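You operate a simulated robot arm through the tools that you are given. There is no shell and no other tool.

Carry out the task below with a simulated robot arm. There is one attempt and no reset: what you move stays moved.

Task
Put things in order on the top of the tools table. At the end: the white brush from the top of the tools table stands where the white cup (marked "TASTE") stood; the brown filling lump from the top of the tools table stands on top of the blue rolled belt (roll); the white cup from the top of the tools table stands where the yellow dough lump stood; the yellow dough lump from the top of the tools table is in the red tub; whatever was shut is shut again. Leave all else as you found it, and nothing knocked over.

The check looks at the end state, three seconds after you hand in, the way a careful person would. Anything else that was tipped, shoved, dropped, spilled or broken makes it a failure.

Robot
A 6-joint arm with a two-finger parallel gripper, fixed in place. Base frame: the origin is on the floor under the middle of its stand, x ahead of it, y to its left, z up; the work surface is at about z = 0.8. Units: m, degrees, N and s.
With the tool pointing down near the work surface it reaches from about 0.24 to 0.64 m from the base axis. Its first joint turns from -66.0 to 66.0 degrees. Payload 2.7 kg.
Tool frame: the origin (TCP) lies between the finger pads and is the grasp point; the fingertips stand 0.023 m ahead of it; z points along the fingers, y is the line along which they close. The gripper opens to 0.094 m. The fingers are 0.038 m wide and 0.01 m thick; the gripper's body (0.054 by 0.096 m) begins 0.039 m behind the TCP.
Orientation is that of the tool frame in the base frame, as [roll, pitch, yaw] about the fixed x, y, z axes, in that order (R = Rz(yaw) Ry(pitch) Rx(roll)). With the fingers straight down and closing along the base's y, the tool's x points along the base's -x, its y along +y and its z along -z.

Tools
- The arm moves only by the tool arm_command. Its argument "increments" is a list of rows, each an object (a shift or turn left out is 0, a gripper value left out holds the last) with "offset": the shift along the base's x, y, z in m, a list of three; "rot": the turn, a rotation vector about the base's x, y, z in degrees, a list of three; "gripper": the closure, from 0 (fully open) to 1 (shut). In form: [{"offset": [x, y, z], "rot": [wx, wy, wz], "gripper": gripper}, ...]. A call has 1 to 20 rows; each row shifts and turns the commanded pose from where the row before left it. Each row takes 0.2 s and may step no farther than 0.05 m and 8.6 degrees from the row before; otherwise, or with a gripper value out of range, the whole call is refused. Where a pose cannot be reached the arm comes as near as it can. A force on the tool above 40 N (or 10 N above the force at the start of the call, whichever is more), or a blocked arm, ends the call early, and 0.2 s more pass. The fingers move at their own pace (about 0.045 m/s each) and stop on an object; they squeeze with about 30 N. The grip force told is the motor's: it shows also when the fingers shut on nothing. Time passes only in rows, and 0.2 s behind the last, so rows that do not move let the fingers close. It gives the time, the measured TCP pose, the force on the tool (base axes), the opening and the grip force at its end, in the units of the frame above (readings bear some noise), with the torque about the TCP (base axes, N m) and any sound that the robot's microphone picked up.
- Cameras (640 x 400 px; columns grow to the right, rows downward): "scene" is fixed at [0.0868, -0.4627, 1.3796]; the picture's right is [0.51, -0.86, 0.00], its down [-0.68, -0.40, -0.62] and it looks along [0.53, 0.32, -0.79] (base axes); focal length 286 px, centre (320, 200). "wrist" rides on the gripper at [0.086, 0.016, -0.075] in the tool frame; the picture's right is [-0.18, 0.98, 0.00], its down [-0.58, -0.11, -0.81] and it looks along [-0.79, -0.15, 0.59] (tool axes); focal length 243 px, centre (320, 200). There is no depth. A picture from a camera that has moved, and an enlarged one, comes with that camera's place and axes in the base frame and with its lens.
- capture(camera): a new picture of that camera. The clock stands still meanwhile.
- inspect(camera, box): a new picture of the part [left, top, right, bottom] of that camera's present view, enlarged. The clock stands still meanwhile.
- hand_in(): hands the job in; it is judged then, once.

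Places have to be worked out from the pictures, the camera data and where the tool is seen. Open the gripper and draw the arm clear of the work before you hand the job in, unless the task says otherwise.

The tools are called after "Call:" as a command line: name --argument value ..., lists and objects as JSON in quotes. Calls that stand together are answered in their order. arm_command: Moves the arm, as the interface text tells. Its arguments: {"type":"object","properties":{"increments":{"type":"array"}},"required":["increments"]} The other tools are called the same way: capture (camera) takes a picture; inspect (camera, box) takes an enlarged picture of a part of a camera's view; hand_in () hands the job in.

At the start:

```text
time: 0.0
tool_pos: [0.3202, -0.0626, 1.0903]
tool_rot: [180.0, -0.1, 179.9]
contact_force: [-0.5, 0.0, 0.4]
ft_torque: [0.01, -0.06, 0.01]
finger_gap: 0.0939
grip_force: 0.0
```

scene: 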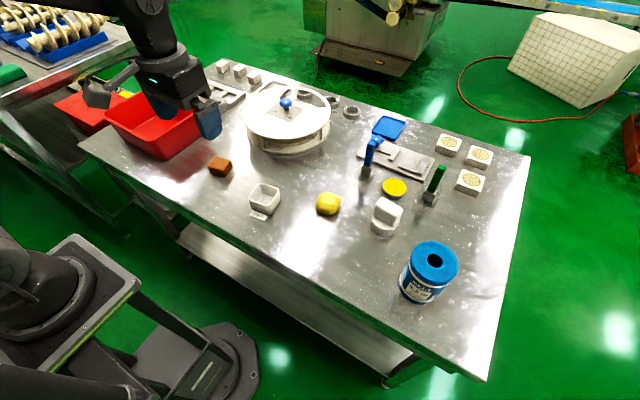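
wrist: 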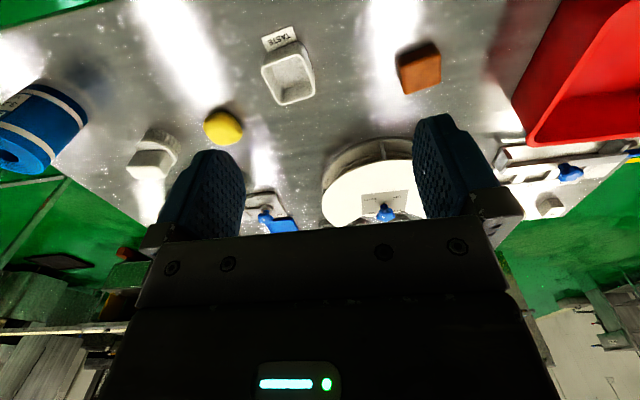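

I start by looking closer at the table from the scene camera, to identify the objects and work out their positions.

Call:
inspect --camera "scene" --box '[180, 130, 340, 230]'

Call:
inspect --camera "scene" --box '[300, 150, 500, 310]'

Call:
inspect --camera "scene" --box '[50, 50, 250, 180]'

Call:
inspect --camera "wrist" --box '[100, 0, 460, 225]'

```text
4.00 times, centred on (260, 180) of scene
camera zoom: at [0.0868, -0.4627, 1.3796], right [0.51, -0.86, 0.0], down [-0.68, -0.4, -0.62], along [0.53, 0.32, -0.79], focal length 1144 px, centre (560, 280)
```

zoom: 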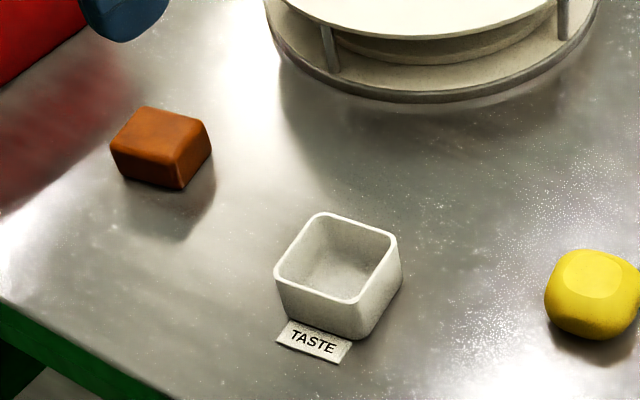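

```text
2.50 times, centred on (400, 230) of scene
camera zoom: at [0.0868, -0.4627, 1.3796], right [0.51, -0.86, 0.0], down [-0.68, -0.4, -0.62], along [0.53, 0.32, -0.79], focal length 715 px, centre (120, 125)
```

zoom: 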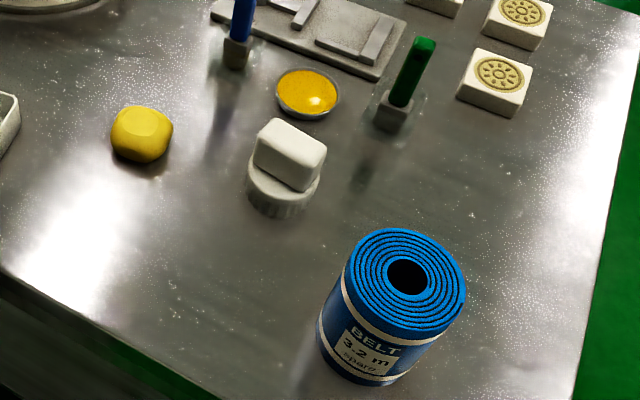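

```text
3.08 times, centred on (150, 115) of scene
camera zoom: at [0.0868, -0.4627, 1.3796], right [0.51, -0.86, 0.0], down [-0.68, -0.4, -0.62], along [0.53, 0.32, -0.79], focal length 880 px, centre (843, 462)
```

zoom: 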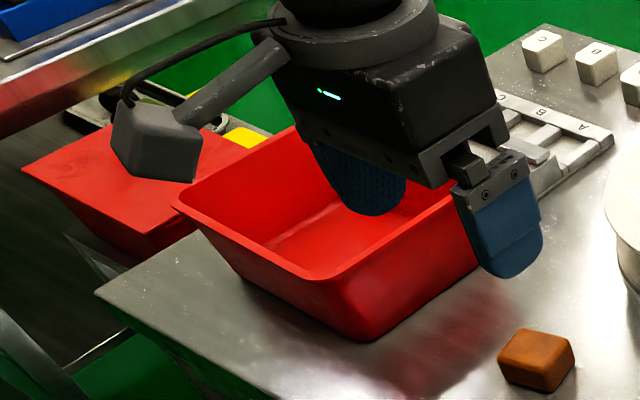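

```text
1.78 times, centred on (280, 112) of wrist
camera zoom: at [0.2352, -0.0458, 1.1646], right [0.18, 0.98, 0.0], down [0.58, -0.11, 0.81], along [0.79, -0.15, -0.59], focal length 431 px, centre (391, 356)
```

zoom: 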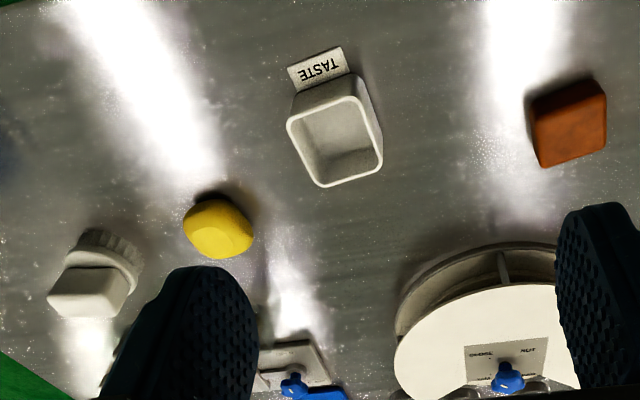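

The scene shows the cup near (0.39,-0.12), the dough near (0.467,-0.26), the brush near (0.48,-0.41), the roll near (0.375,-0.525), the brown lump near (0.425,0.057) and the tub near (0.42,0.31). I move the arm high to the right side for a wrist view of the brush and roll.

Call:
arm_command --increments '[{"offset": [-0.01, -0.04, 0]}, {"offset": [-0.01, -0.04, 0]}, {"offset": [-0.01, -0.04, 0]}, {"offset": [-0.01, -0.04, 0]}, {"offset": [-0.01, -0.04, 0]}, {"offset": [0, -0.04, 0]}, {"offset": [0, 0, 0]}]'

Call:
capture --camera "wrist"

Call:
capture --camera "scene"

```text
time: 1.6
tool_pos: [0.2707, -0.3026, 1.0872]
tool_rot: [-180.0, 0.0, -180.0]
contact_force: [-0.5, -0.2, -0.2]
ft_torque: [0.02, 0.01, 0.01]
finger_gap: 0.0942
grip_force: 0.1
```

```text
taken
camera wrist: at [0.1852, -0.2862, 1.162], right [0.18, 0.98, 0.0], down [0.58, -0.11, 0.81], along [0.79, -0.15, -0.59], focal length 243 px, centre (320, 200)
```

wrist: 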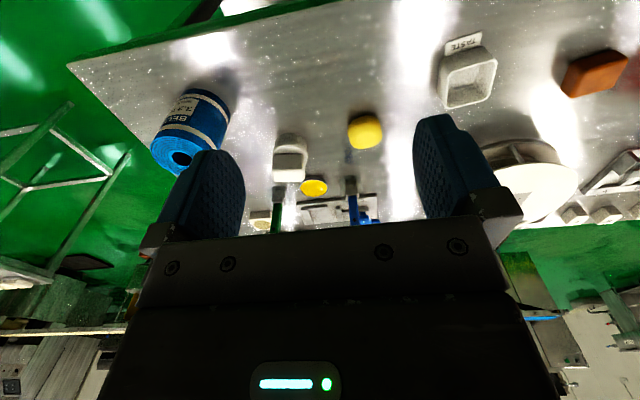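

```text
taken
```

scene: 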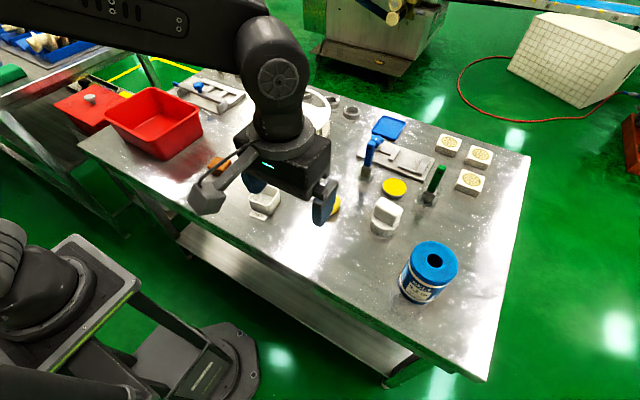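

The arm is clear of the tub now. I enlarge the tub area and the red object beside it, and the tools on the right.

Call:
inspect --camera "scene" --box '[40, 60, 220, 170]'

Call:
inspect --camera "scene" --box '[340, 110, 500, 250]'

Call:
inspect --camera "wrist" --box '[130, 60, 430, 240]'

Call:
inspect --camera "scene" --box '[380, 220, 480, 310]'

```text
3.56 times, centred on (130, 115) of scene
camera zoom: at [0.0868, -0.4627, 1.3796], right [0.51, -0.86, 0.0], down [-0.68, -0.4, -0.62], along [0.53, 0.32, -0.79], focal length 1017 px, centre (996, 502)
```

zoom: 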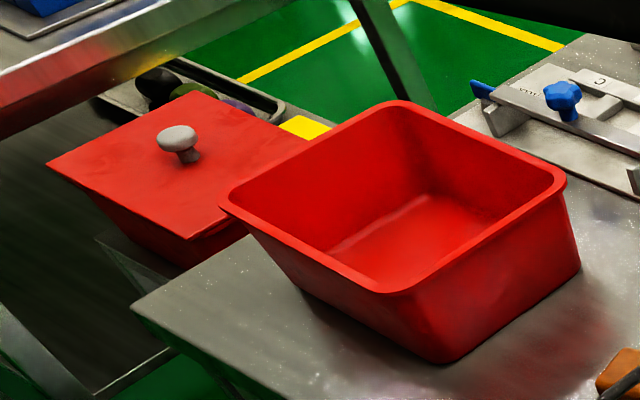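

```text
2.86 times, centred on (420, 180) of scene
camera zoom: at [0.0868, -0.4627, 1.3796], right [0.51, -0.86, 0.0], down [-0.68, -0.4, -0.62], along [0.53, 0.32, -0.79], focal length 817 px, centre (34, 257)
```

zoom: 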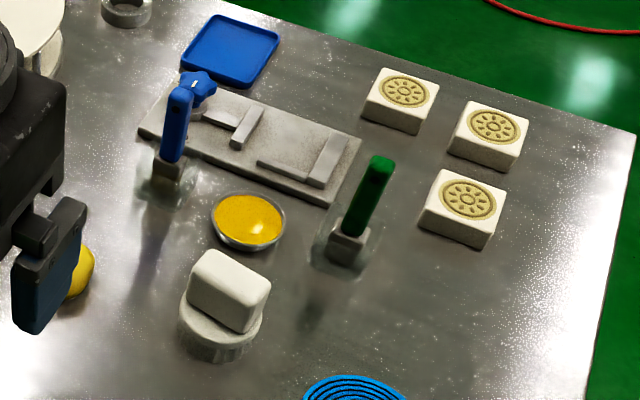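

```text
2.13 times, centred on (280, 150) of wrist
camera zoom: at [0.1852, -0.2862, 1.162], right [0.18, 0.98, 0.0], down [0.58, -0.11, 0.81], along [0.79, -0.15, -0.59], focal length 518 px, centre (405, 307)
```

zoom: 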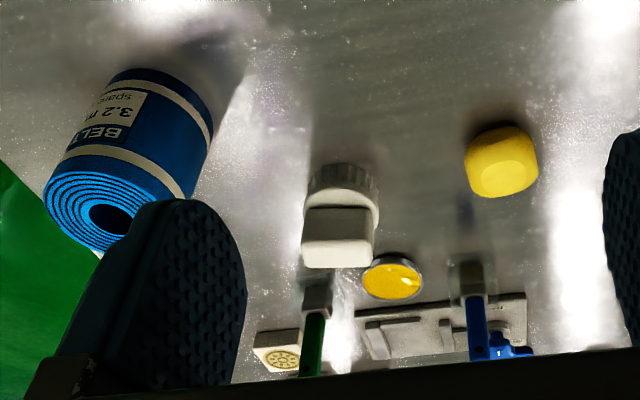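

```text
4.44 times, centred on (430, 265) of scene
camera zoom: at [0.0868, -0.4627, 1.3796], right [0.51, -0.86, 0.0], down [-0.68, -0.4, -0.62], along [0.53, 0.32, -0.79], focal length 1271 px, centre (-169, -89)
```

zoom: 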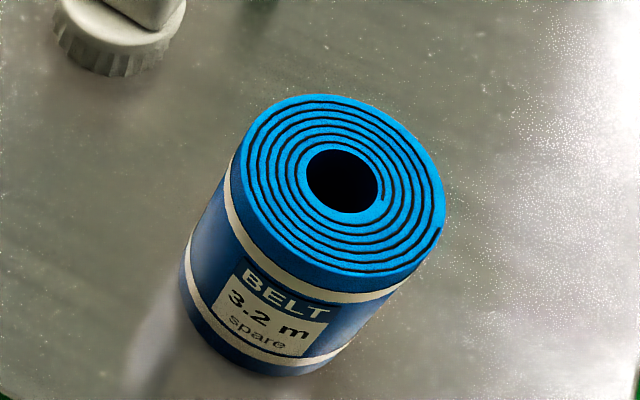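

The open red tub is on the tools table, and the lidded red box stands beyond the table's edge. I move closer for a better look at the brush and the roll.

Call:
arm_command --increments '[{"offset": [0.0, -0.025, -0.02]}, {"offset": [0.0, -0.025, -0.02]}, {"offset": [0.0, -0.025, -0.02]}, {"offset": [0.0, -0.025, -0.02]}, {"offset": [0, 0, -0.02]}, {"offset": [0, 0, 0]}]'

Call:
capture --camera "wrist"

Call:
inspect --camera "wrist" --box '[220, 40, 420, 180]'

Call:
inspect --camera "wrist" --box '[60, 0, 260, 180]'

```text
time: 3.0
tool_pos: [0.2705, -0.4041, 0.989]
tool_rot: [180.0, 0.0, -180.0]
contact_force: [-1.1, 0.0, -0.1]
ft_torque: [-0.02, 0.0, 0.01]
finger_gap: 0.094
grip_force: 0.0
```

```text
taken
camera wrist: at [0.185, -0.3872, 1.0624], right [0.18, 0.98, 0.0], down [0.58, -0.11, 0.81], along [0.79, -0.15, -0.59], focal length 243 px, centre (320, 200)
```

wrist: 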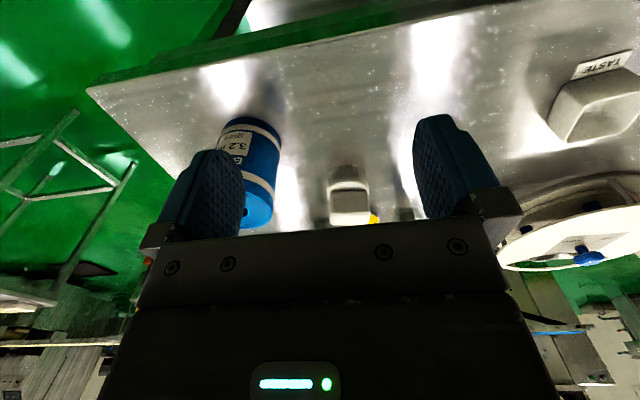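

```text
2.86 times, centred on (320, 110) of wrist
camera zoom: at [0.185, -0.3872, 1.0624], right [0.18, 0.98, 0.0], down [0.58, -0.11, 0.81], along [0.79, -0.15, -0.59], focal length 693 px, centre (320, 457)
```

zoom: 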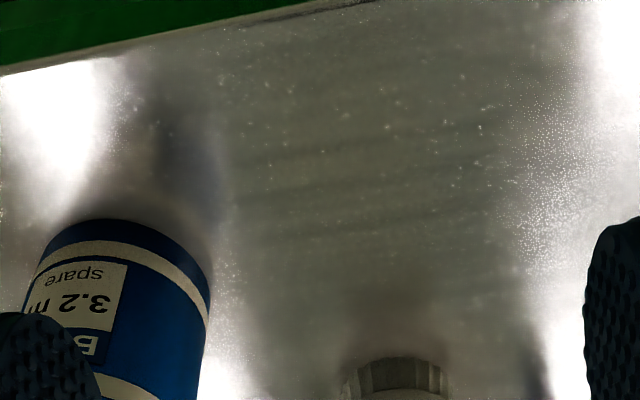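

```text
2.22 times, centred on (160, 90) of wrist
camera zoom: at [0.185, -0.3872, 1.0624], right [0.18, 0.98, 0.0], down [0.58, -0.11, 0.81], along [0.79, -0.15, -0.59], focal length 539 px, centre (676, 444)
```

zoom: 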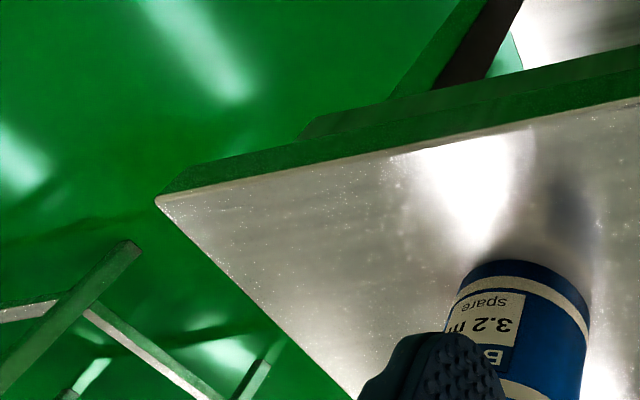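

The view is too flat from here; I raise and move forward so that the camera looks down more steeply on the brush and its neighbours.

Call:
arm_command --increments '[{"offset": [0.0, 0.02, 0.035]}, {"offset": [0.0375, 0.01, 0.02]}, {"offset": [0.0375, 0.005, 0.015]}, {"offset": [0.0375, 0, 0]}, {"offset": [0.0375, 0, 0]}, {"offset": [0, 0, 0]}]'

Call:
capture --camera "wrist"

Call:
inspect --camera "wrist" --box '[220, 0, 440, 150]'

Call:
inspect --camera "wrist" --box '[60, 0, 280, 150]'

```text
time: 4.4
tool_pos: [0.4221, -0.3685, 1.0616]
tool_rot: [180.0, 0.1, -180.0]
contact_force: [0.5, -0.5, 0.1]
ft_torque: [-0.02, 0.0, 0.01]
finger_gap: 0.094
grip_force: 0.0
```

```text
taken
camera wrist: at [0.3361, -0.3526, 1.1357], right [0.18, 0.98, 0.0], down [0.58, -0.11, 0.81], along [0.79, -0.15, -0.59], focal length 243 px, centre (320, 200)
```

wrist: 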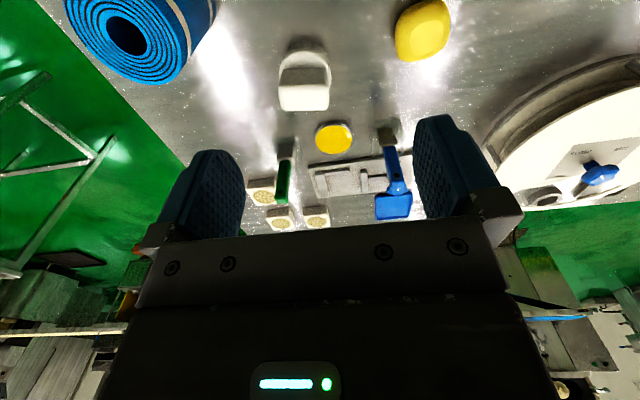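

```text
2.67 times, centred on (330, 75) of wrist
camera zoom: at [0.3361, -0.3526, 1.1357], right [0.18, 0.98, 0.0], down [0.58, -0.11, 0.81], along [0.79, -0.15, -0.59], focal length 647 px, centre (293, 533)
```

zoom: 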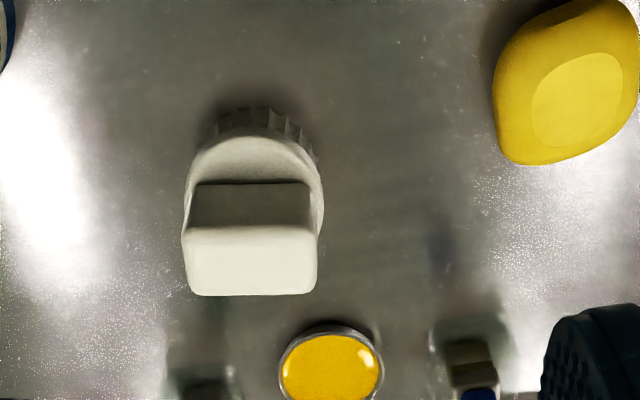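

```text
2.67 times, centred on (170, 75) of wrist
camera zoom: at [0.3361, -0.3526, 1.1357], right [0.18, 0.98, 0.0], down [0.58, -0.11, 0.81], along [0.79, -0.15, -0.59], focal length 647 px, centre (720, 533)
```

zoom: 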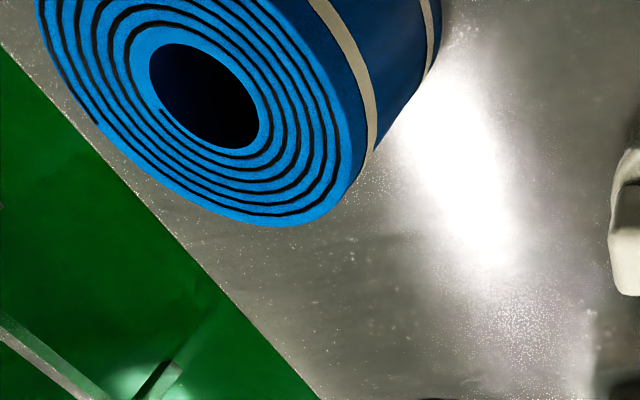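

The roll's top centre triangulates to about (0.386,-0.521,0.914), with a diameter of about 0.083. I take an enlarged scene view of the brush and dough from this position for stereo measurements.

Call:
inspect --camera "scene" --box '[350, 180, 430, 240]'

Call:
inspect --camera "scene" --box '[300, 175, 380, 235]'

Call:
inspect --camera "wrist" --box '[260, 20, 360, 130]'

Call:
inspect --camera "wrist" --box '[370, 0, 470, 80]'

```text
6.67 times, centred on (390, 210) of scene
camera zoom: at [0.0868, -0.4627, 1.3796], right [0.51, -0.86, 0.0], down [-0.68, -0.4, -0.62], along [0.53, 0.32, -0.79], focal length 1906 px, centre (-147, 133)
```

zoom: 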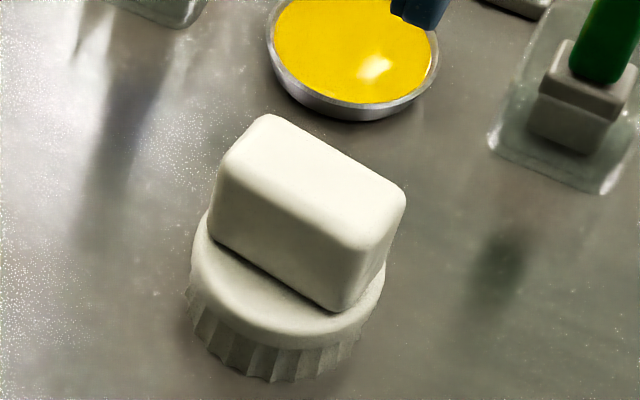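

```text
6.67 times, centred on (340, 205) of scene
camera zoom: at [0.0868, -0.4627, 1.3796], right [0.51, -0.86, 0.0], down [-0.68, -0.4, -0.62], along [0.53, 0.32, -0.79], focal length 1906 px, centre (187, 167)
```

zoom: 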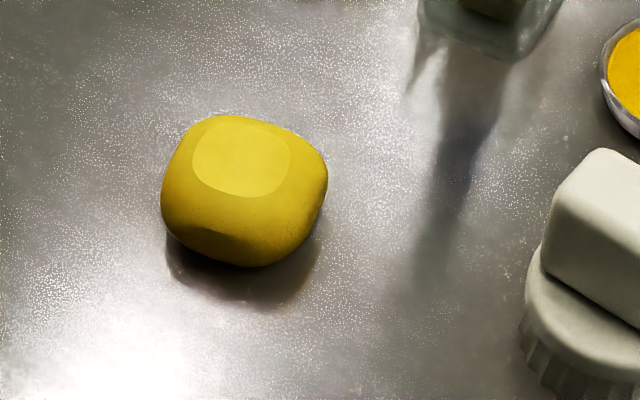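

```text
3.64 times, centred on (310, 75) of wrist
camera zoom: at [0.3361, -0.3526, 1.1357], right [0.18, 0.98, 0.0], down [0.58, -0.11, 0.81], along [0.79, -0.15, -0.59], focal length 882 px, centre (356, 654)
```

zoom: 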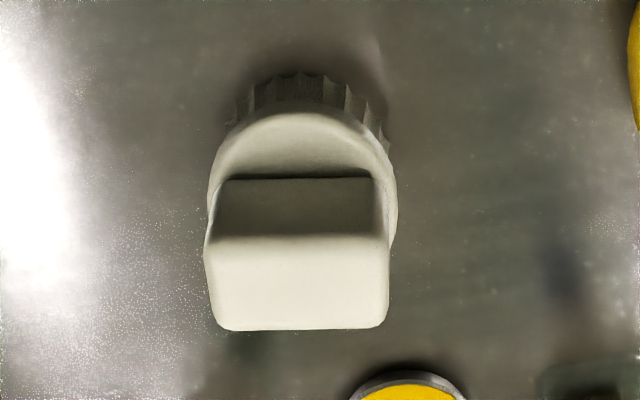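

```text
5.00 times, centred on (420, 40) of wrist
camera zoom: at [0.3361, -0.3526, 1.1357], right [0.18, 0.98, 0.0], down [0.58, -0.11, 0.81], along [0.79, -0.15, -0.59], focal length 1213 px, centre (-180, 1000)
```

zoom: 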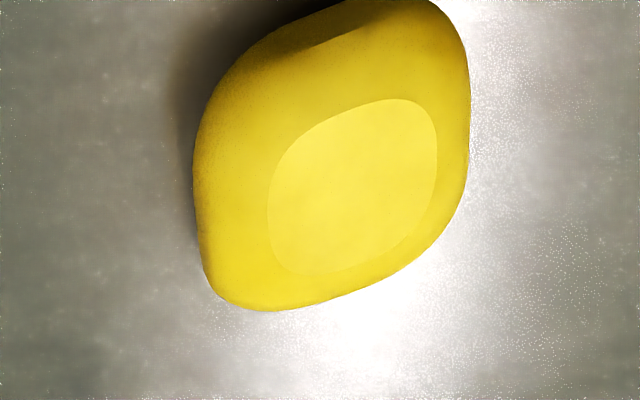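

The brush handle block is about 0.057 by 0.031 m, centred near (0.4915,-0.401), with its top at z≈0.867 and its long axis about 10° off the y axis. Next I look at the dough and cup from above.

Call:
arm_command --increments '[{"offset": [-0.015, 0.045, 0]}, {"offset": [-0.015, 0.045, 0]}, {"offset": [-0.015, 0.045, 0]}, {"offset": [-0.015, 0.04, 0]}, {"offset": [0, 0, 0]}]'

Call:
capture --camera "wrist"

Call:
inspect --camera "wrist" --box '[200, 0, 320, 80]'

Call:
inspect --camera "wrist" --box '[320, 0, 480, 100]'

```text
time: 5.6
tool_pos: [0.3613, -0.1941, 1.0629]
tool_rot: [-180.0, 0.0, 180.0]
contact_force: [-0.6, -0.6, -0.2]
ft_torque: [0.02, 0.02, -0.02]
finger_gap: 0.0939
grip_force: 0.1
```

```text
taken
camera wrist: at [0.2755, -0.1771, 1.1376], right [0.18, 0.98, 0.0], down [0.58, -0.11, 0.81], along [0.79, -0.15, -0.59], focal length 243 px, centre (320, 200)
```

wrist: 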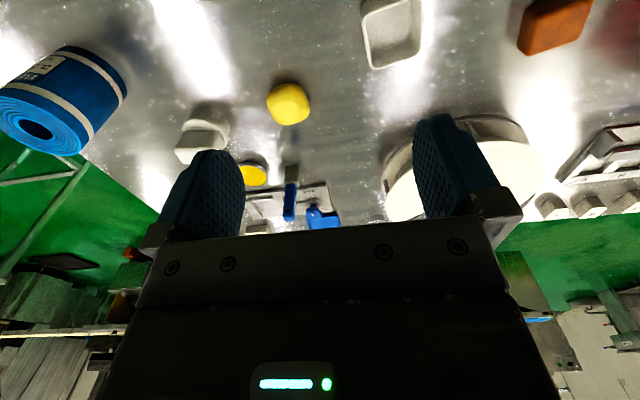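

```text
5.00 times, centred on (260, 40) of wrist
camera zoom: at [0.2755, -0.1771, 1.1376], right [0.18, 0.98, 0.0], down [0.58, -0.11, 0.81], along [0.79, -0.15, -0.59], focal length 1213 px, centre (620, 1000)
```

zoom: 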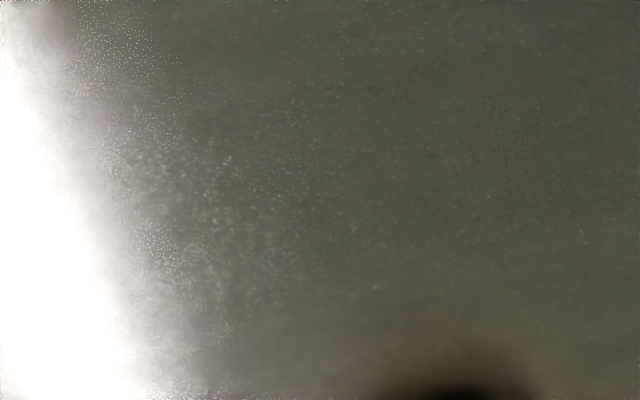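

```text
4.00 times, centred on (400, 50) of wrist
camera zoom: at [0.2755, -0.1771, 1.1376], right [0.18, 0.98, 0.0], down [0.58, -0.11, 0.81], along [0.79, -0.15, -0.59], focal length 970 px, centre (0, 800)
```

zoom: 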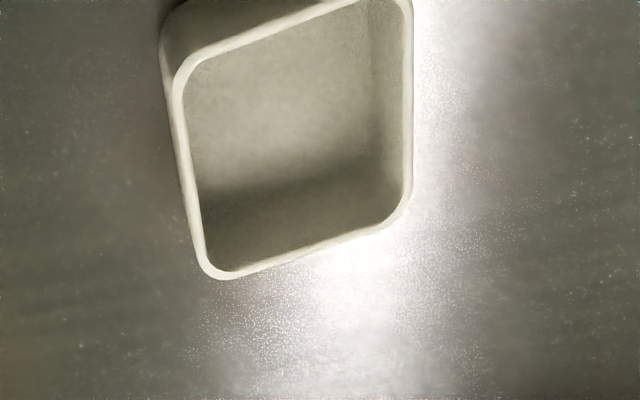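

The cup is cut off at the top edge; I back up a little toward the base to see cup and dough wholly.

Call:
arm_command --increments '[{"offset": [-0.04, 0.02, 0]}, {"offset": [-0.04, 0.02, 0]}, {"offset": [0, 0, 0]}]'

Call:
capture --camera "wrist"

Call:
inspect --camera "wrist" --box '[200, 60, 320, 140]'

Call:
inspect --camera "wrist" --box '[310, 0, 470, 100]'

```text
time: 6.4
tool_pos: [0.2787, -0.151, 1.0623]
tool_rot: [180.0, 0.0, -179.9]
contact_force: [0.5, -0.7, 0.5]
ft_torque: [0.0, -0.01, -0.03]
finger_gap: 0.0941
grip_force: 0.0
```

```text
taken
camera wrist: at [0.1933, -0.1351, 1.1377], right [0.18, 0.98, 0.0], down [0.58, -0.11, 0.81], along [0.79, -0.15, -0.59], focal length 243 px, centre (320, 200)
```

wrist: 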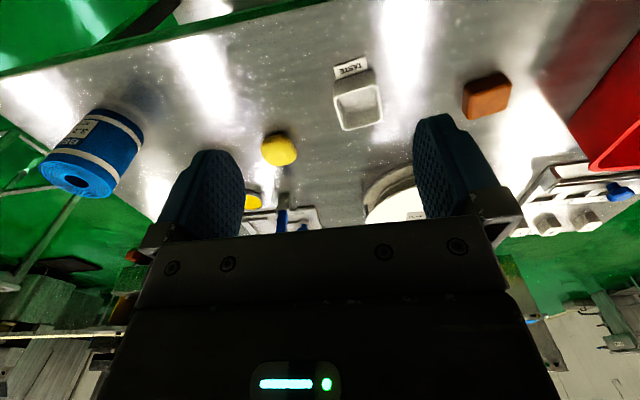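

```text
5.00 times, centred on (260, 100) of wrist
camera zoom: at [0.1933, -0.1351, 1.1377], right [0.18, 0.98, 0.0], down [0.58, -0.11, 0.81], along [0.79, -0.15, -0.59], focal length 1213 px, centre (620, 700)
```

zoom: 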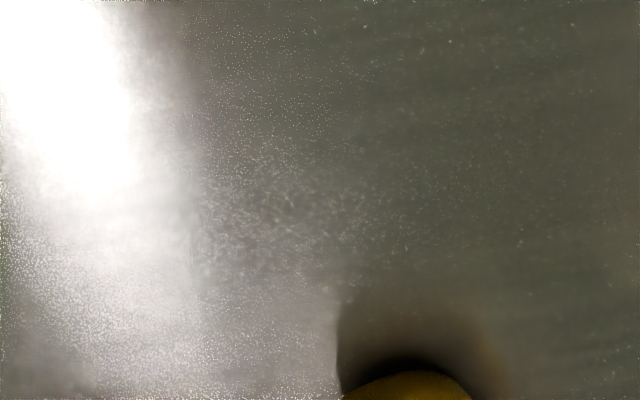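

```text
4.00 times, centred on (390, 50) of wrist
camera zoom: at [0.1933, -0.1351, 1.1377], right [0.18, 0.98, 0.0], down [0.58, -0.11, 0.81], along [0.79, -0.15, -0.59], focal length 970 px, centre (40, 800)
```

zoom: 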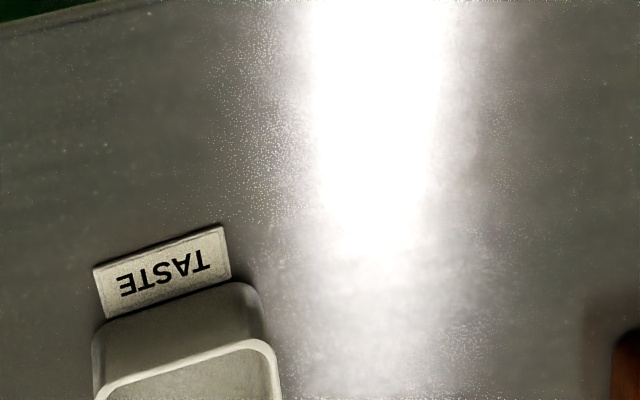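

I enlarge the correct parts of this view for the cup, its label and the dough.

Call:
inspect --camera "wrist" --box '[300, 40, 420, 140]'

Call:
inspect --camera "wrist" --box '[240, 115, 320, 175]'

Call:
inspect --camera "wrist" --box '[440, 50, 560, 130]'

Call:
inspect --camera "scene" --box '[230, 170, 310, 230]'

```text
4.00 times, centred on (360, 90) of wrist
camera zoom: at [0.1933, -0.1351, 1.1377], right [0.18, 0.98, 0.0], down [0.58, -0.11, 0.81], along [0.79, -0.15, -0.59], focal length 970 px, centre (160, 640)
```

zoom: 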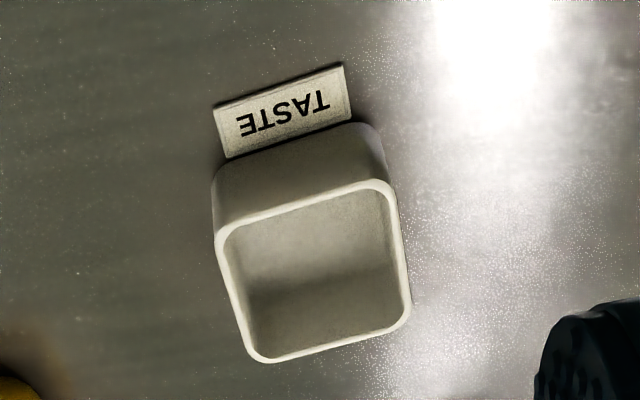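

```text
6.67 times, centred on (280, 145) of wrist
camera zoom: at [0.1933, -0.1351, 1.1377], right [0.18, 0.98, 0.0], down [0.58, -0.11, 0.81], along [0.79, -0.15, -0.59], focal length 1618 px, centre (587, 567)
```

zoom: 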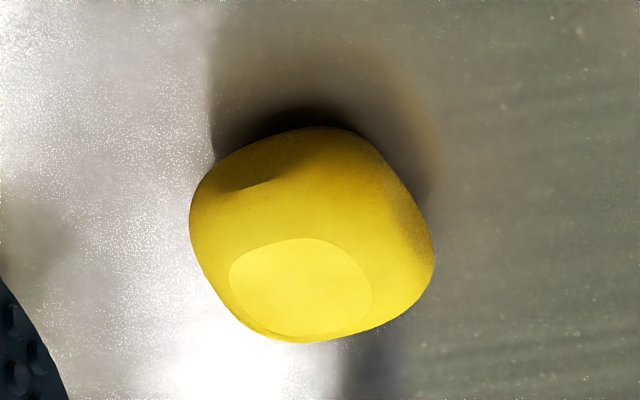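

```text
5.00 times, centred on (500, 90) of wrist
camera zoom: at [0.1933, -0.1351, 1.1377], right [0.18, 0.98, 0.0], down [0.58, -0.11, 0.81], along [0.79, -0.15, -0.59], focal length 1213 px, centre (-580, 750)
```

zoom: 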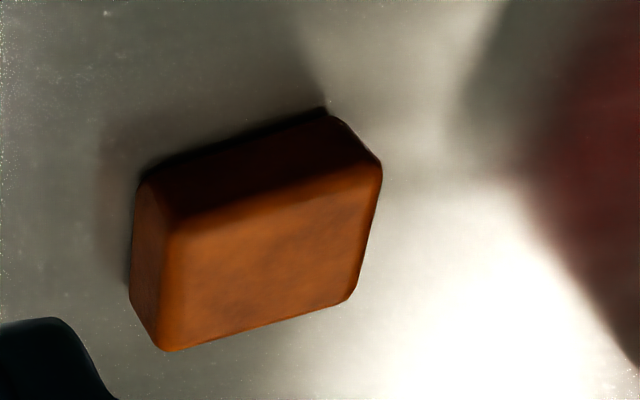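

```text
6.67 times, centred on (270, 200) of scene
camera zoom: at [0.0868, -0.4627, 1.3796], right [0.51, -0.86, 0.0], down [-0.68, -0.4, -0.62], along [0.53, 0.32, -0.79], focal length 1906 px, centre (653, 200)
```

zoom: 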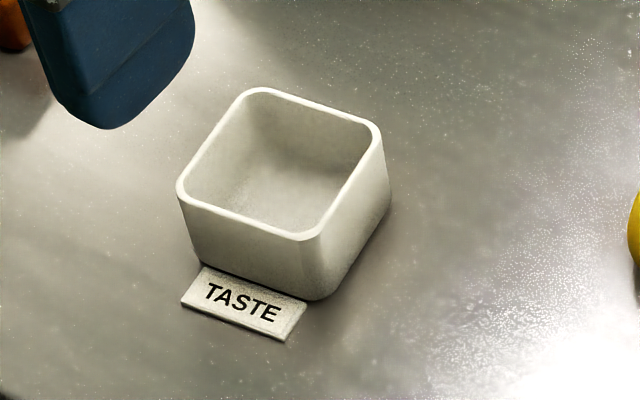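

Triangulation puts the dough centre at about (0.4635,-0.258) with height ≈0.036, the cup at about (0.392,-0.119) with yaw ≈+6°, and the brown lump at about (0.424,0.058) with yaw ≈+10°. I start with the dough and move above it with the gripper turned +10°.

Call:
arm_command --increments '[{"offset": [0.0264, -0.0153, -0.0189], "rot": [0, 0, 5]}, {"offset": [0.0264, -0.0153, -0.0189], "rot": [0, 0, 5]}, {"offset": [0.0264, -0.0153, -0.0189]}, {"offset": [0.0264, -0.0153, -0.0189]}, {"offset": [0.0264, -0.0153, -0.0189]}, {"offset": [0.0264, -0.0153, -0.0189]}, {"offset": [0.0264, -0.0153, -0.0189]}, {"offset": [0, 0, 0]}]'

Call:
capture --camera "wrist"

Call:
capture --camera "scene"

```text
time: 8.2
tool_pos: [0.4664, -0.2585, 0.9284]
tool_rot: [-180.0, 0.0, -169.9]
contact_force: [0.1, -0.3, 0.4]
ft_torque: [0.0, 0.0, -0.01]
finger_gap: 0.0941
grip_force: 0.0
```

```text
taken
camera wrist: at [0.3789, -0.2568, 1.0034], right [0.01, 1.0, 0.0], down [0.59, -0.01, 0.81], along [0.81, -0.01, -0.59], focal length 243 px, centre (320, 200)
```

wrist: 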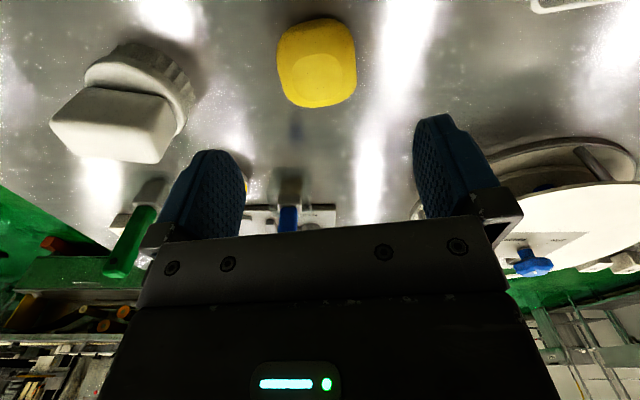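

```text
taken
```

scene: 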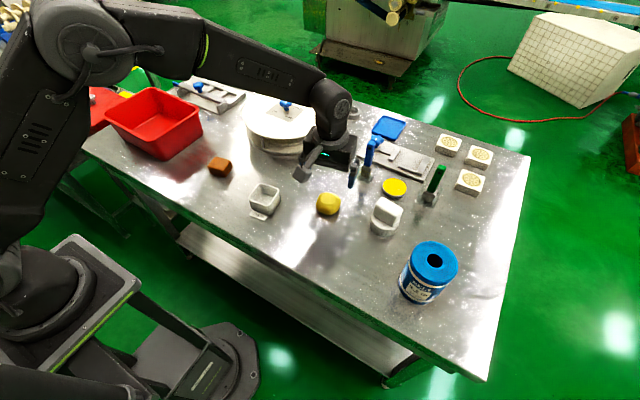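

The dough is almost centred under the gripper: by the silhouette its centre is about (0.463,-0.260). I shift slightly, descend to z≈0.83 and close.

Call:
arm_command --increments '[{"offset": [-0.003, -0.0015, -0.03]}, {"offset": [0, 0, -0.03]}, {"offset": [0, 0, -0.025]}, {"offset": [0, 0, -0.012]}, {"offset": [0, 0, 0]}]'

Call:
capture --camera "wrist"

Call:
inspect --camera "scene" --box '[280, 150, 400, 240]'

```text
time: 9.4
tool_pos: [0.4625, -0.2608, 0.831]
tool_rot: [180.0, -0.1, -170.0]
contact_force: [0.5, 0.5, -0.2]
ft_torque: [0.04, -0.02, -0.02]
finger_gap: 0.0941
grip_force: 0.0
```

```text
taken
camera wrist: at [0.375, -0.2597, 0.9057], right [0.01, 1.0, 0.0], down [0.59, -0.01, 0.81], along [0.81, -0.01, -0.59], focal length 243 px, centre (320, 200)
```

wrist: 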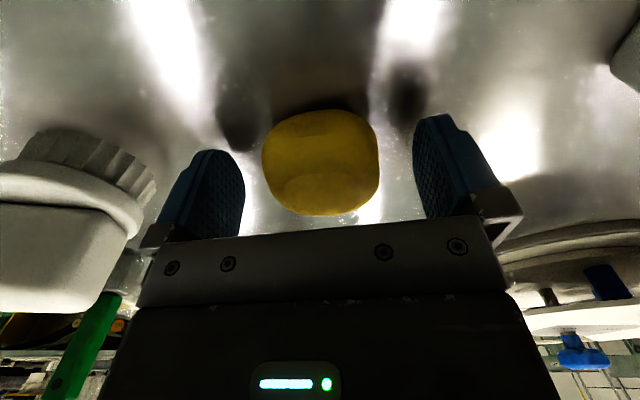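

```text
4.44 times, centred on (340, 195) of scene
camera zoom: at [0.0868, -0.4627, 1.3796], right [0.51, -0.86, 0.0], down [-0.68, -0.4, -0.62], along [0.53, 0.32, -0.79], focal length 1271 px, centre (231, 222)
```

zoom: 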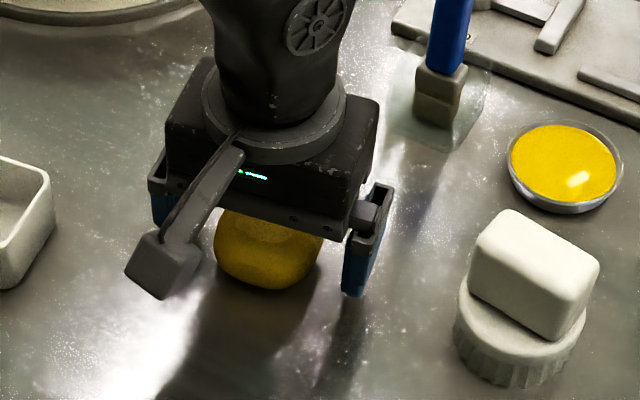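

The dough sits centred between the fingers, so its spot is (0.4625,-0.2608). I close the gripper on it.

Call:
arm_command --increments '[{"gripper": 1}, {"gripper": 1}, {"gripper": 1}, {"gripper": 1}, {"gripper": 1}]'

```text
time: 10.6
tool_pos: [0.4625, -0.2616, 0.8319]
tool_rot: [180.0, 0.0, -169.9]
contact_force: [0.4, -0.4, -0.2]
ft_torque: [-0.01, -0.03, 0.0]
finger_gap: 0.0583
grip_force: 29.8
```

The grip holds at a 0.058 m opening and 30 N. I lift straight up and check the grip.

Call:
arm_command --increments '[{"offset": [0, 0, 0.02]}, {"offset": [0, 0, 0.04]}, {"offset": [0, 0, 0.045]}, {"offset": [0, 0, 0.045]}, {"offset": [-0.02, 0, 0.04]}, {"offset": [0, 0, 0]}]'

Call:
capture --camera "wrist"

Call:
capture --camera "scene"

```text
time: 12.0
tool_pos: [0.4417, -0.2625, 1.0206]
tool_rot: [180.0, -0.1, -170.0]
contact_force: [0.3, -0.2, -0.6]
ft_torque: [0.02, -0.04, -0.01]
finger_gap: 0.0003
grip_force: 29.4
```

```text
taken
camera wrist: at [0.3546, -0.2606, 1.096], right [0.01, 1.0, 0.0], down [0.59, -0.01, 0.81], along [0.81, -0.01, -0.59], focal length 243 px, centre (320, 200)
```

wrist: 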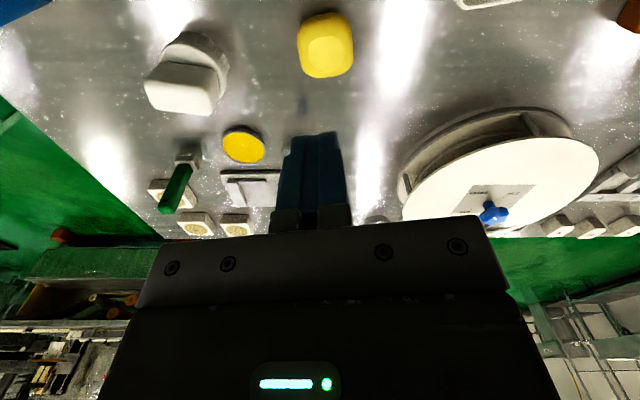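

```text
taken
```

scene: 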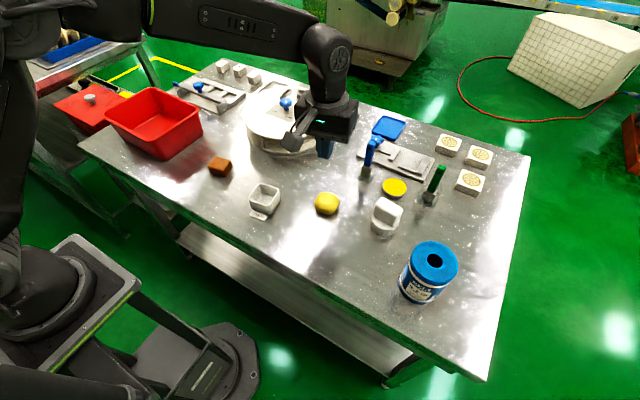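

The dough slipped out during the lift and stands on the table about where it was. I look at it more closely before trying a deeper grip.

Call:
inspect --camera "wrist" --box '[280, 0, 380, 90]'

Call:
inspect --camera "scene" --box '[300, 175, 380, 235]'

```text
4.44 times, centred on (330, 45) of wrist
camera zoom: at [0.3546, -0.2606, 1.096], right [0.01, 1.0, 0.0], down [0.59, -0.01, 0.81], along [0.81, -0.01, -0.59], focal length 1078 px, centre (276, 889)
```

zoom: 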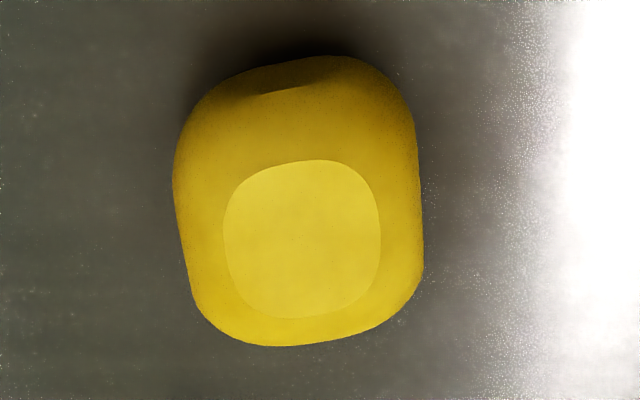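

```text
6.67 times, centred on (340, 205) of scene
camera zoom: at [0.0868, -0.4627, 1.3796], right [0.51, -0.86, 0.0], down [-0.68, -0.4, -0.62], along [0.53, 0.32, -0.79], focal length 1906 px, centre (187, 167)
```

zoom: 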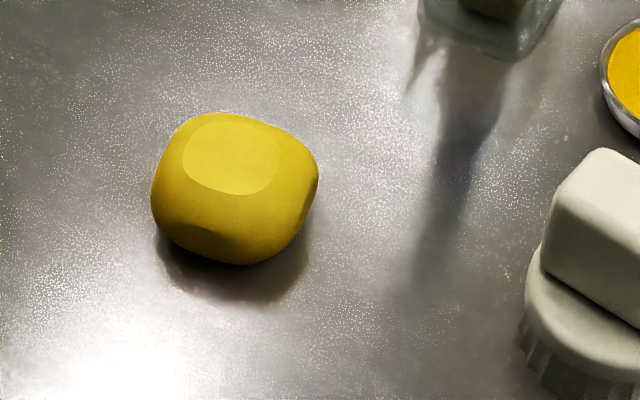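

The dough is a flattened rounded body with flat side facets; it now stands about 4 mm toward +y, near (0.464,-0.256), with its top near 0.833. I open the gripper and move back over it.

Call:
arm_command --increments '[{"gripper": 0}, {"offset": [0.0115, 0.0035, -0.02], "gripper": 0}, {"offset": [0.011, 0.0035, -0.03], "gripper": 0}, {"offset": [0, 0, -0.02]}, {"offset": [0, 0, -0.03]}, {"offset": [0, 0, 0]}, {"offset": [0, 0, 0]}]'

Call:
capture --camera "wrist"

```text
time: 13.6
tool_pos: [0.466, -0.2542, 0.92]
tool_rot: [-180.0, 0.0, -170.1]
contact_force: [0.2, 0.1, 0.8]
ft_torque: [0.01, 0.01, 0.01]
finger_gap: 0.0941
grip_force: 0.1
```

```text
taken
camera wrist: at [0.3793, -0.2528, 0.9945], right [0.01, 1.0, 0.0], down [0.59, -0.01, 0.81], along [0.81, -0.01, -0.59], focal length 243 px, centre (320, 200)
```

wrist: 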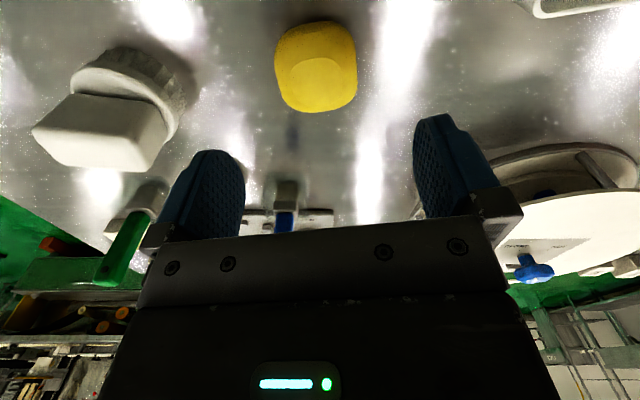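

The dough's centre now is about (0.462,-0.257). I correct by a few millimetres and descend deeper this time, to about z=0.825.

Call:
arm_command --increments '[{"offset": [-0.004, -0.0025, -0.03]}, {"offset": [0, 0, -0.03]}, {"offset": [0, 0, -0.02]}, {"offset": [0, 0, -0.009]}, {"offset": [0, 0, -0.005]}, {"offset": [0, 0, 0]}]'

Call:
capture --camera "wrist"

```text
time: 15.0
tool_pos: [0.4614, -0.2553, 0.8268]
tool_rot: [-180.0, 0.1, -170.1]
contact_force: [0.4, 0.1, -0.6]
ft_torque: [0.0, 0.03, -0.02]
finger_gap: 0.0942
grip_force: 0.0
```

```text
taken
camera wrist: at [0.3741, -0.254, 0.9018], right [0.01, 1.0, 0.0], down [0.59, -0.01, 0.81], along [0.81, -0.01, -0.59], focal length 243 px, centre (320, 200)
```

wrist: 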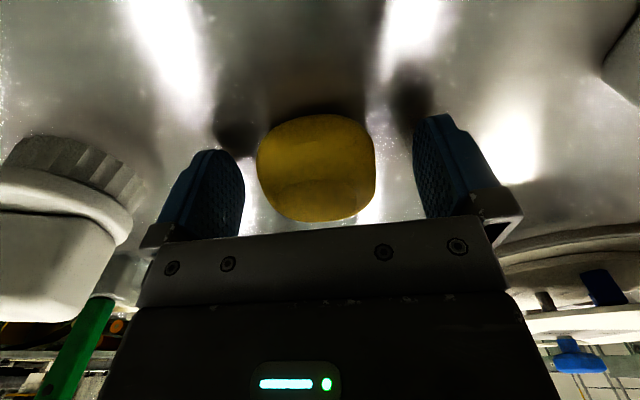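

The dough is centred to within 2 mm and the fingers are near the table. I nudge, close fully and lift only a little at first.

Call:
arm_command --increments '[{"offset": [0, -0.0015, -0.0015]}, {"gripper": 1}, {"gripper": 1}, {"gripper": 1}, {"gripper": 1}, {"gripper": 1}, {"gripper": 1}, {"offset": [0, 0, 0.004]}, {"offset": [0, 0, 0.004]}, {"offset": [0, 0, 0.004]}, {"offset": [0, 0, 0.004]}]'

Call:
capture --camera "wrist"

Call:
inspect --camera "scene" --box '[280, 150, 400, 240]'

```text
time: 17.4
tool_pos: [0.4618, -0.259, 0.8417]
tool_rot: [180.0, 0.0, -170.0]
contact_force: [-0.5, -0.5, -1.3]
ft_torque: [0.01, -0.02, 0.01]
finger_gap: 0.0585
grip_force: 29.6
```

```text
taken
camera wrist: at [0.3747, -0.2571, 0.9171], right [0.01, 1.0, 0.0], down [0.59, -0.01, 0.81], along [0.81, -0.01, -0.59], focal length 243 px, centre (320, 200)
```

wrist: 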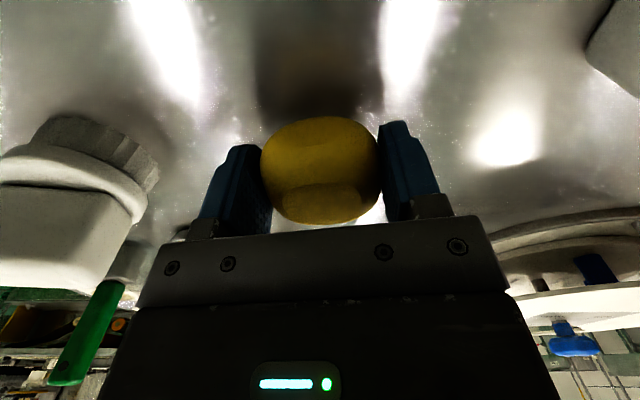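

```text
4.44 times, centred on (340, 195) of scene
camera zoom: at [0.0868, -0.4627, 1.3796], right [0.51, -0.86, 0.0], down [-0.68, -0.4, -0.62], along [0.53, 0.32, -0.79], focal length 1271 px, centre (231, 222)
```

zoom: 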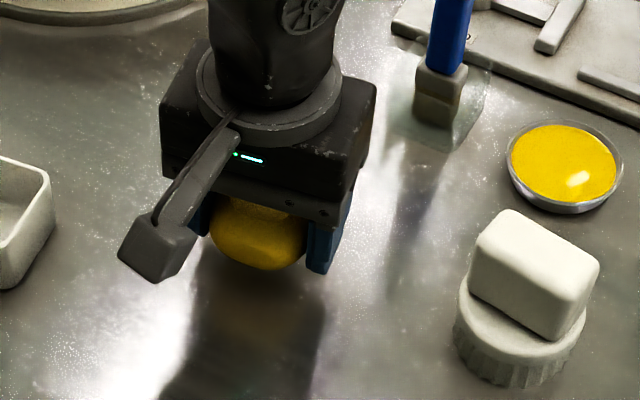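

The dough is lifting with the gripper now. I raise it gently and check again.

Call:
arm_command --increments '[{"offset": [0, 0, 0.006]}, {"offset": [0, 0, 0.01]}, {"offset": [0, 0, 0.015]}, {"offset": [0, 0, 0.02]}, {"offset": [0, 0, 0.025]}, {"offset": [0, 0, 0.025]}, {"offset": [0, 0, 0.025]}, {"offset": [0, 0, 0.02]}, {"offset": [0, 0, 0.01]}, {"offset": [0, 0, 0]}]'

Call:
capture --camera "wrist"

```text
time: 19.6
tool_pos: [0.4608, -0.2572, 0.9986]
tool_rot: [-179.9, 0.0, -169.9]
contact_force: [0.4, 0.5, -1.1]
ft_torque: [-0.02, 0.0, 0.0]
finger_gap: 0.0582
grip_force: 29.8
```

```text
taken
camera wrist: at [0.3739, -0.2568, 1.073], right [0.01, 1.0, 0.0], down [0.59, -0.01, 0.81], along [0.81, -0.01, -0.59], focal length 243 px, centre (320, 200)
```

wrist: 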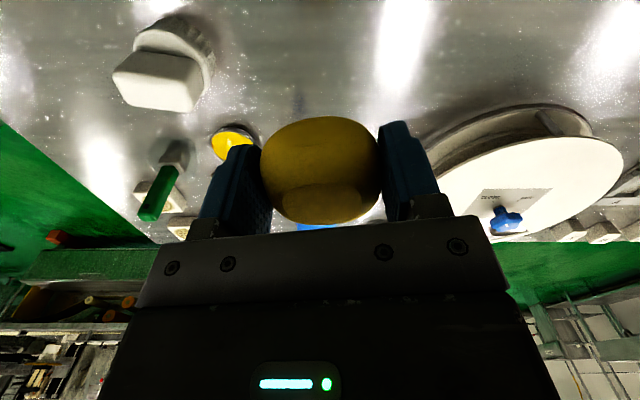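

The dough is held firmly. I carry it over toward the red tub at z≈1.0, keeping clear of the drum.

Call:
arm_command --increments '[{"offset": [-0.01, 0.02, 0.002]}, {"offset": [-0.01, 0.03, 0.002]}, {"offset": [-0.01, 0.04, 0.002]}, {"offset": [-0.01, 0.045, 0]}, {"offset": [-0.01, 0.045, 0]}, {"offset": [-0.01, 0.045, 0]}, {"offset": [-0.01, 0.045, 0]}, {"offset": [0, 0.045, 0]}, {"offset": [0, 0.045, 0]}, {"offset": [0, 0.04, 0]}, {"offset": [0, 0.03, 0]}, {"offset": [0, 0.02, 0]}, {"offset": [0, 0, 0]}]'

Call:
capture --camera "wrist"

Call:
capture --camera "scene"

```text
time: 22.4
tool_pos: [0.3924, 0.1926, 1.002]
tool_rot: [-180.0, 0.0, -170.0]
contact_force: [0.2, -0.2, -0.9]
ft_torque: [0.0, -0.01, 0.02]
finger_gap: 0.0584
grip_force: 30.0
```

```text
taken
camera wrist: at [0.3054, 0.1939, 1.0764], right [0.01, 1.0, 0.0], down [0.59, -0.01, 0.81], along [0.81, -0.01, -0.59], focal length 243 px, centre (320, 200)
```

wrist: 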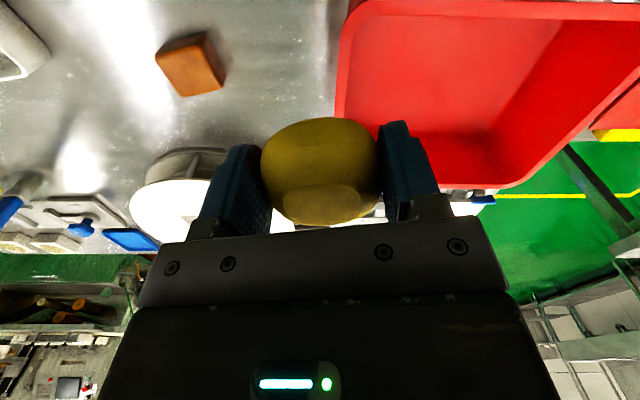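

```text
taken
```

scene: 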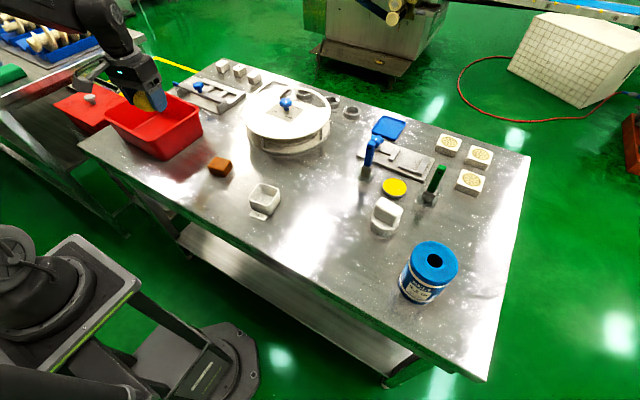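

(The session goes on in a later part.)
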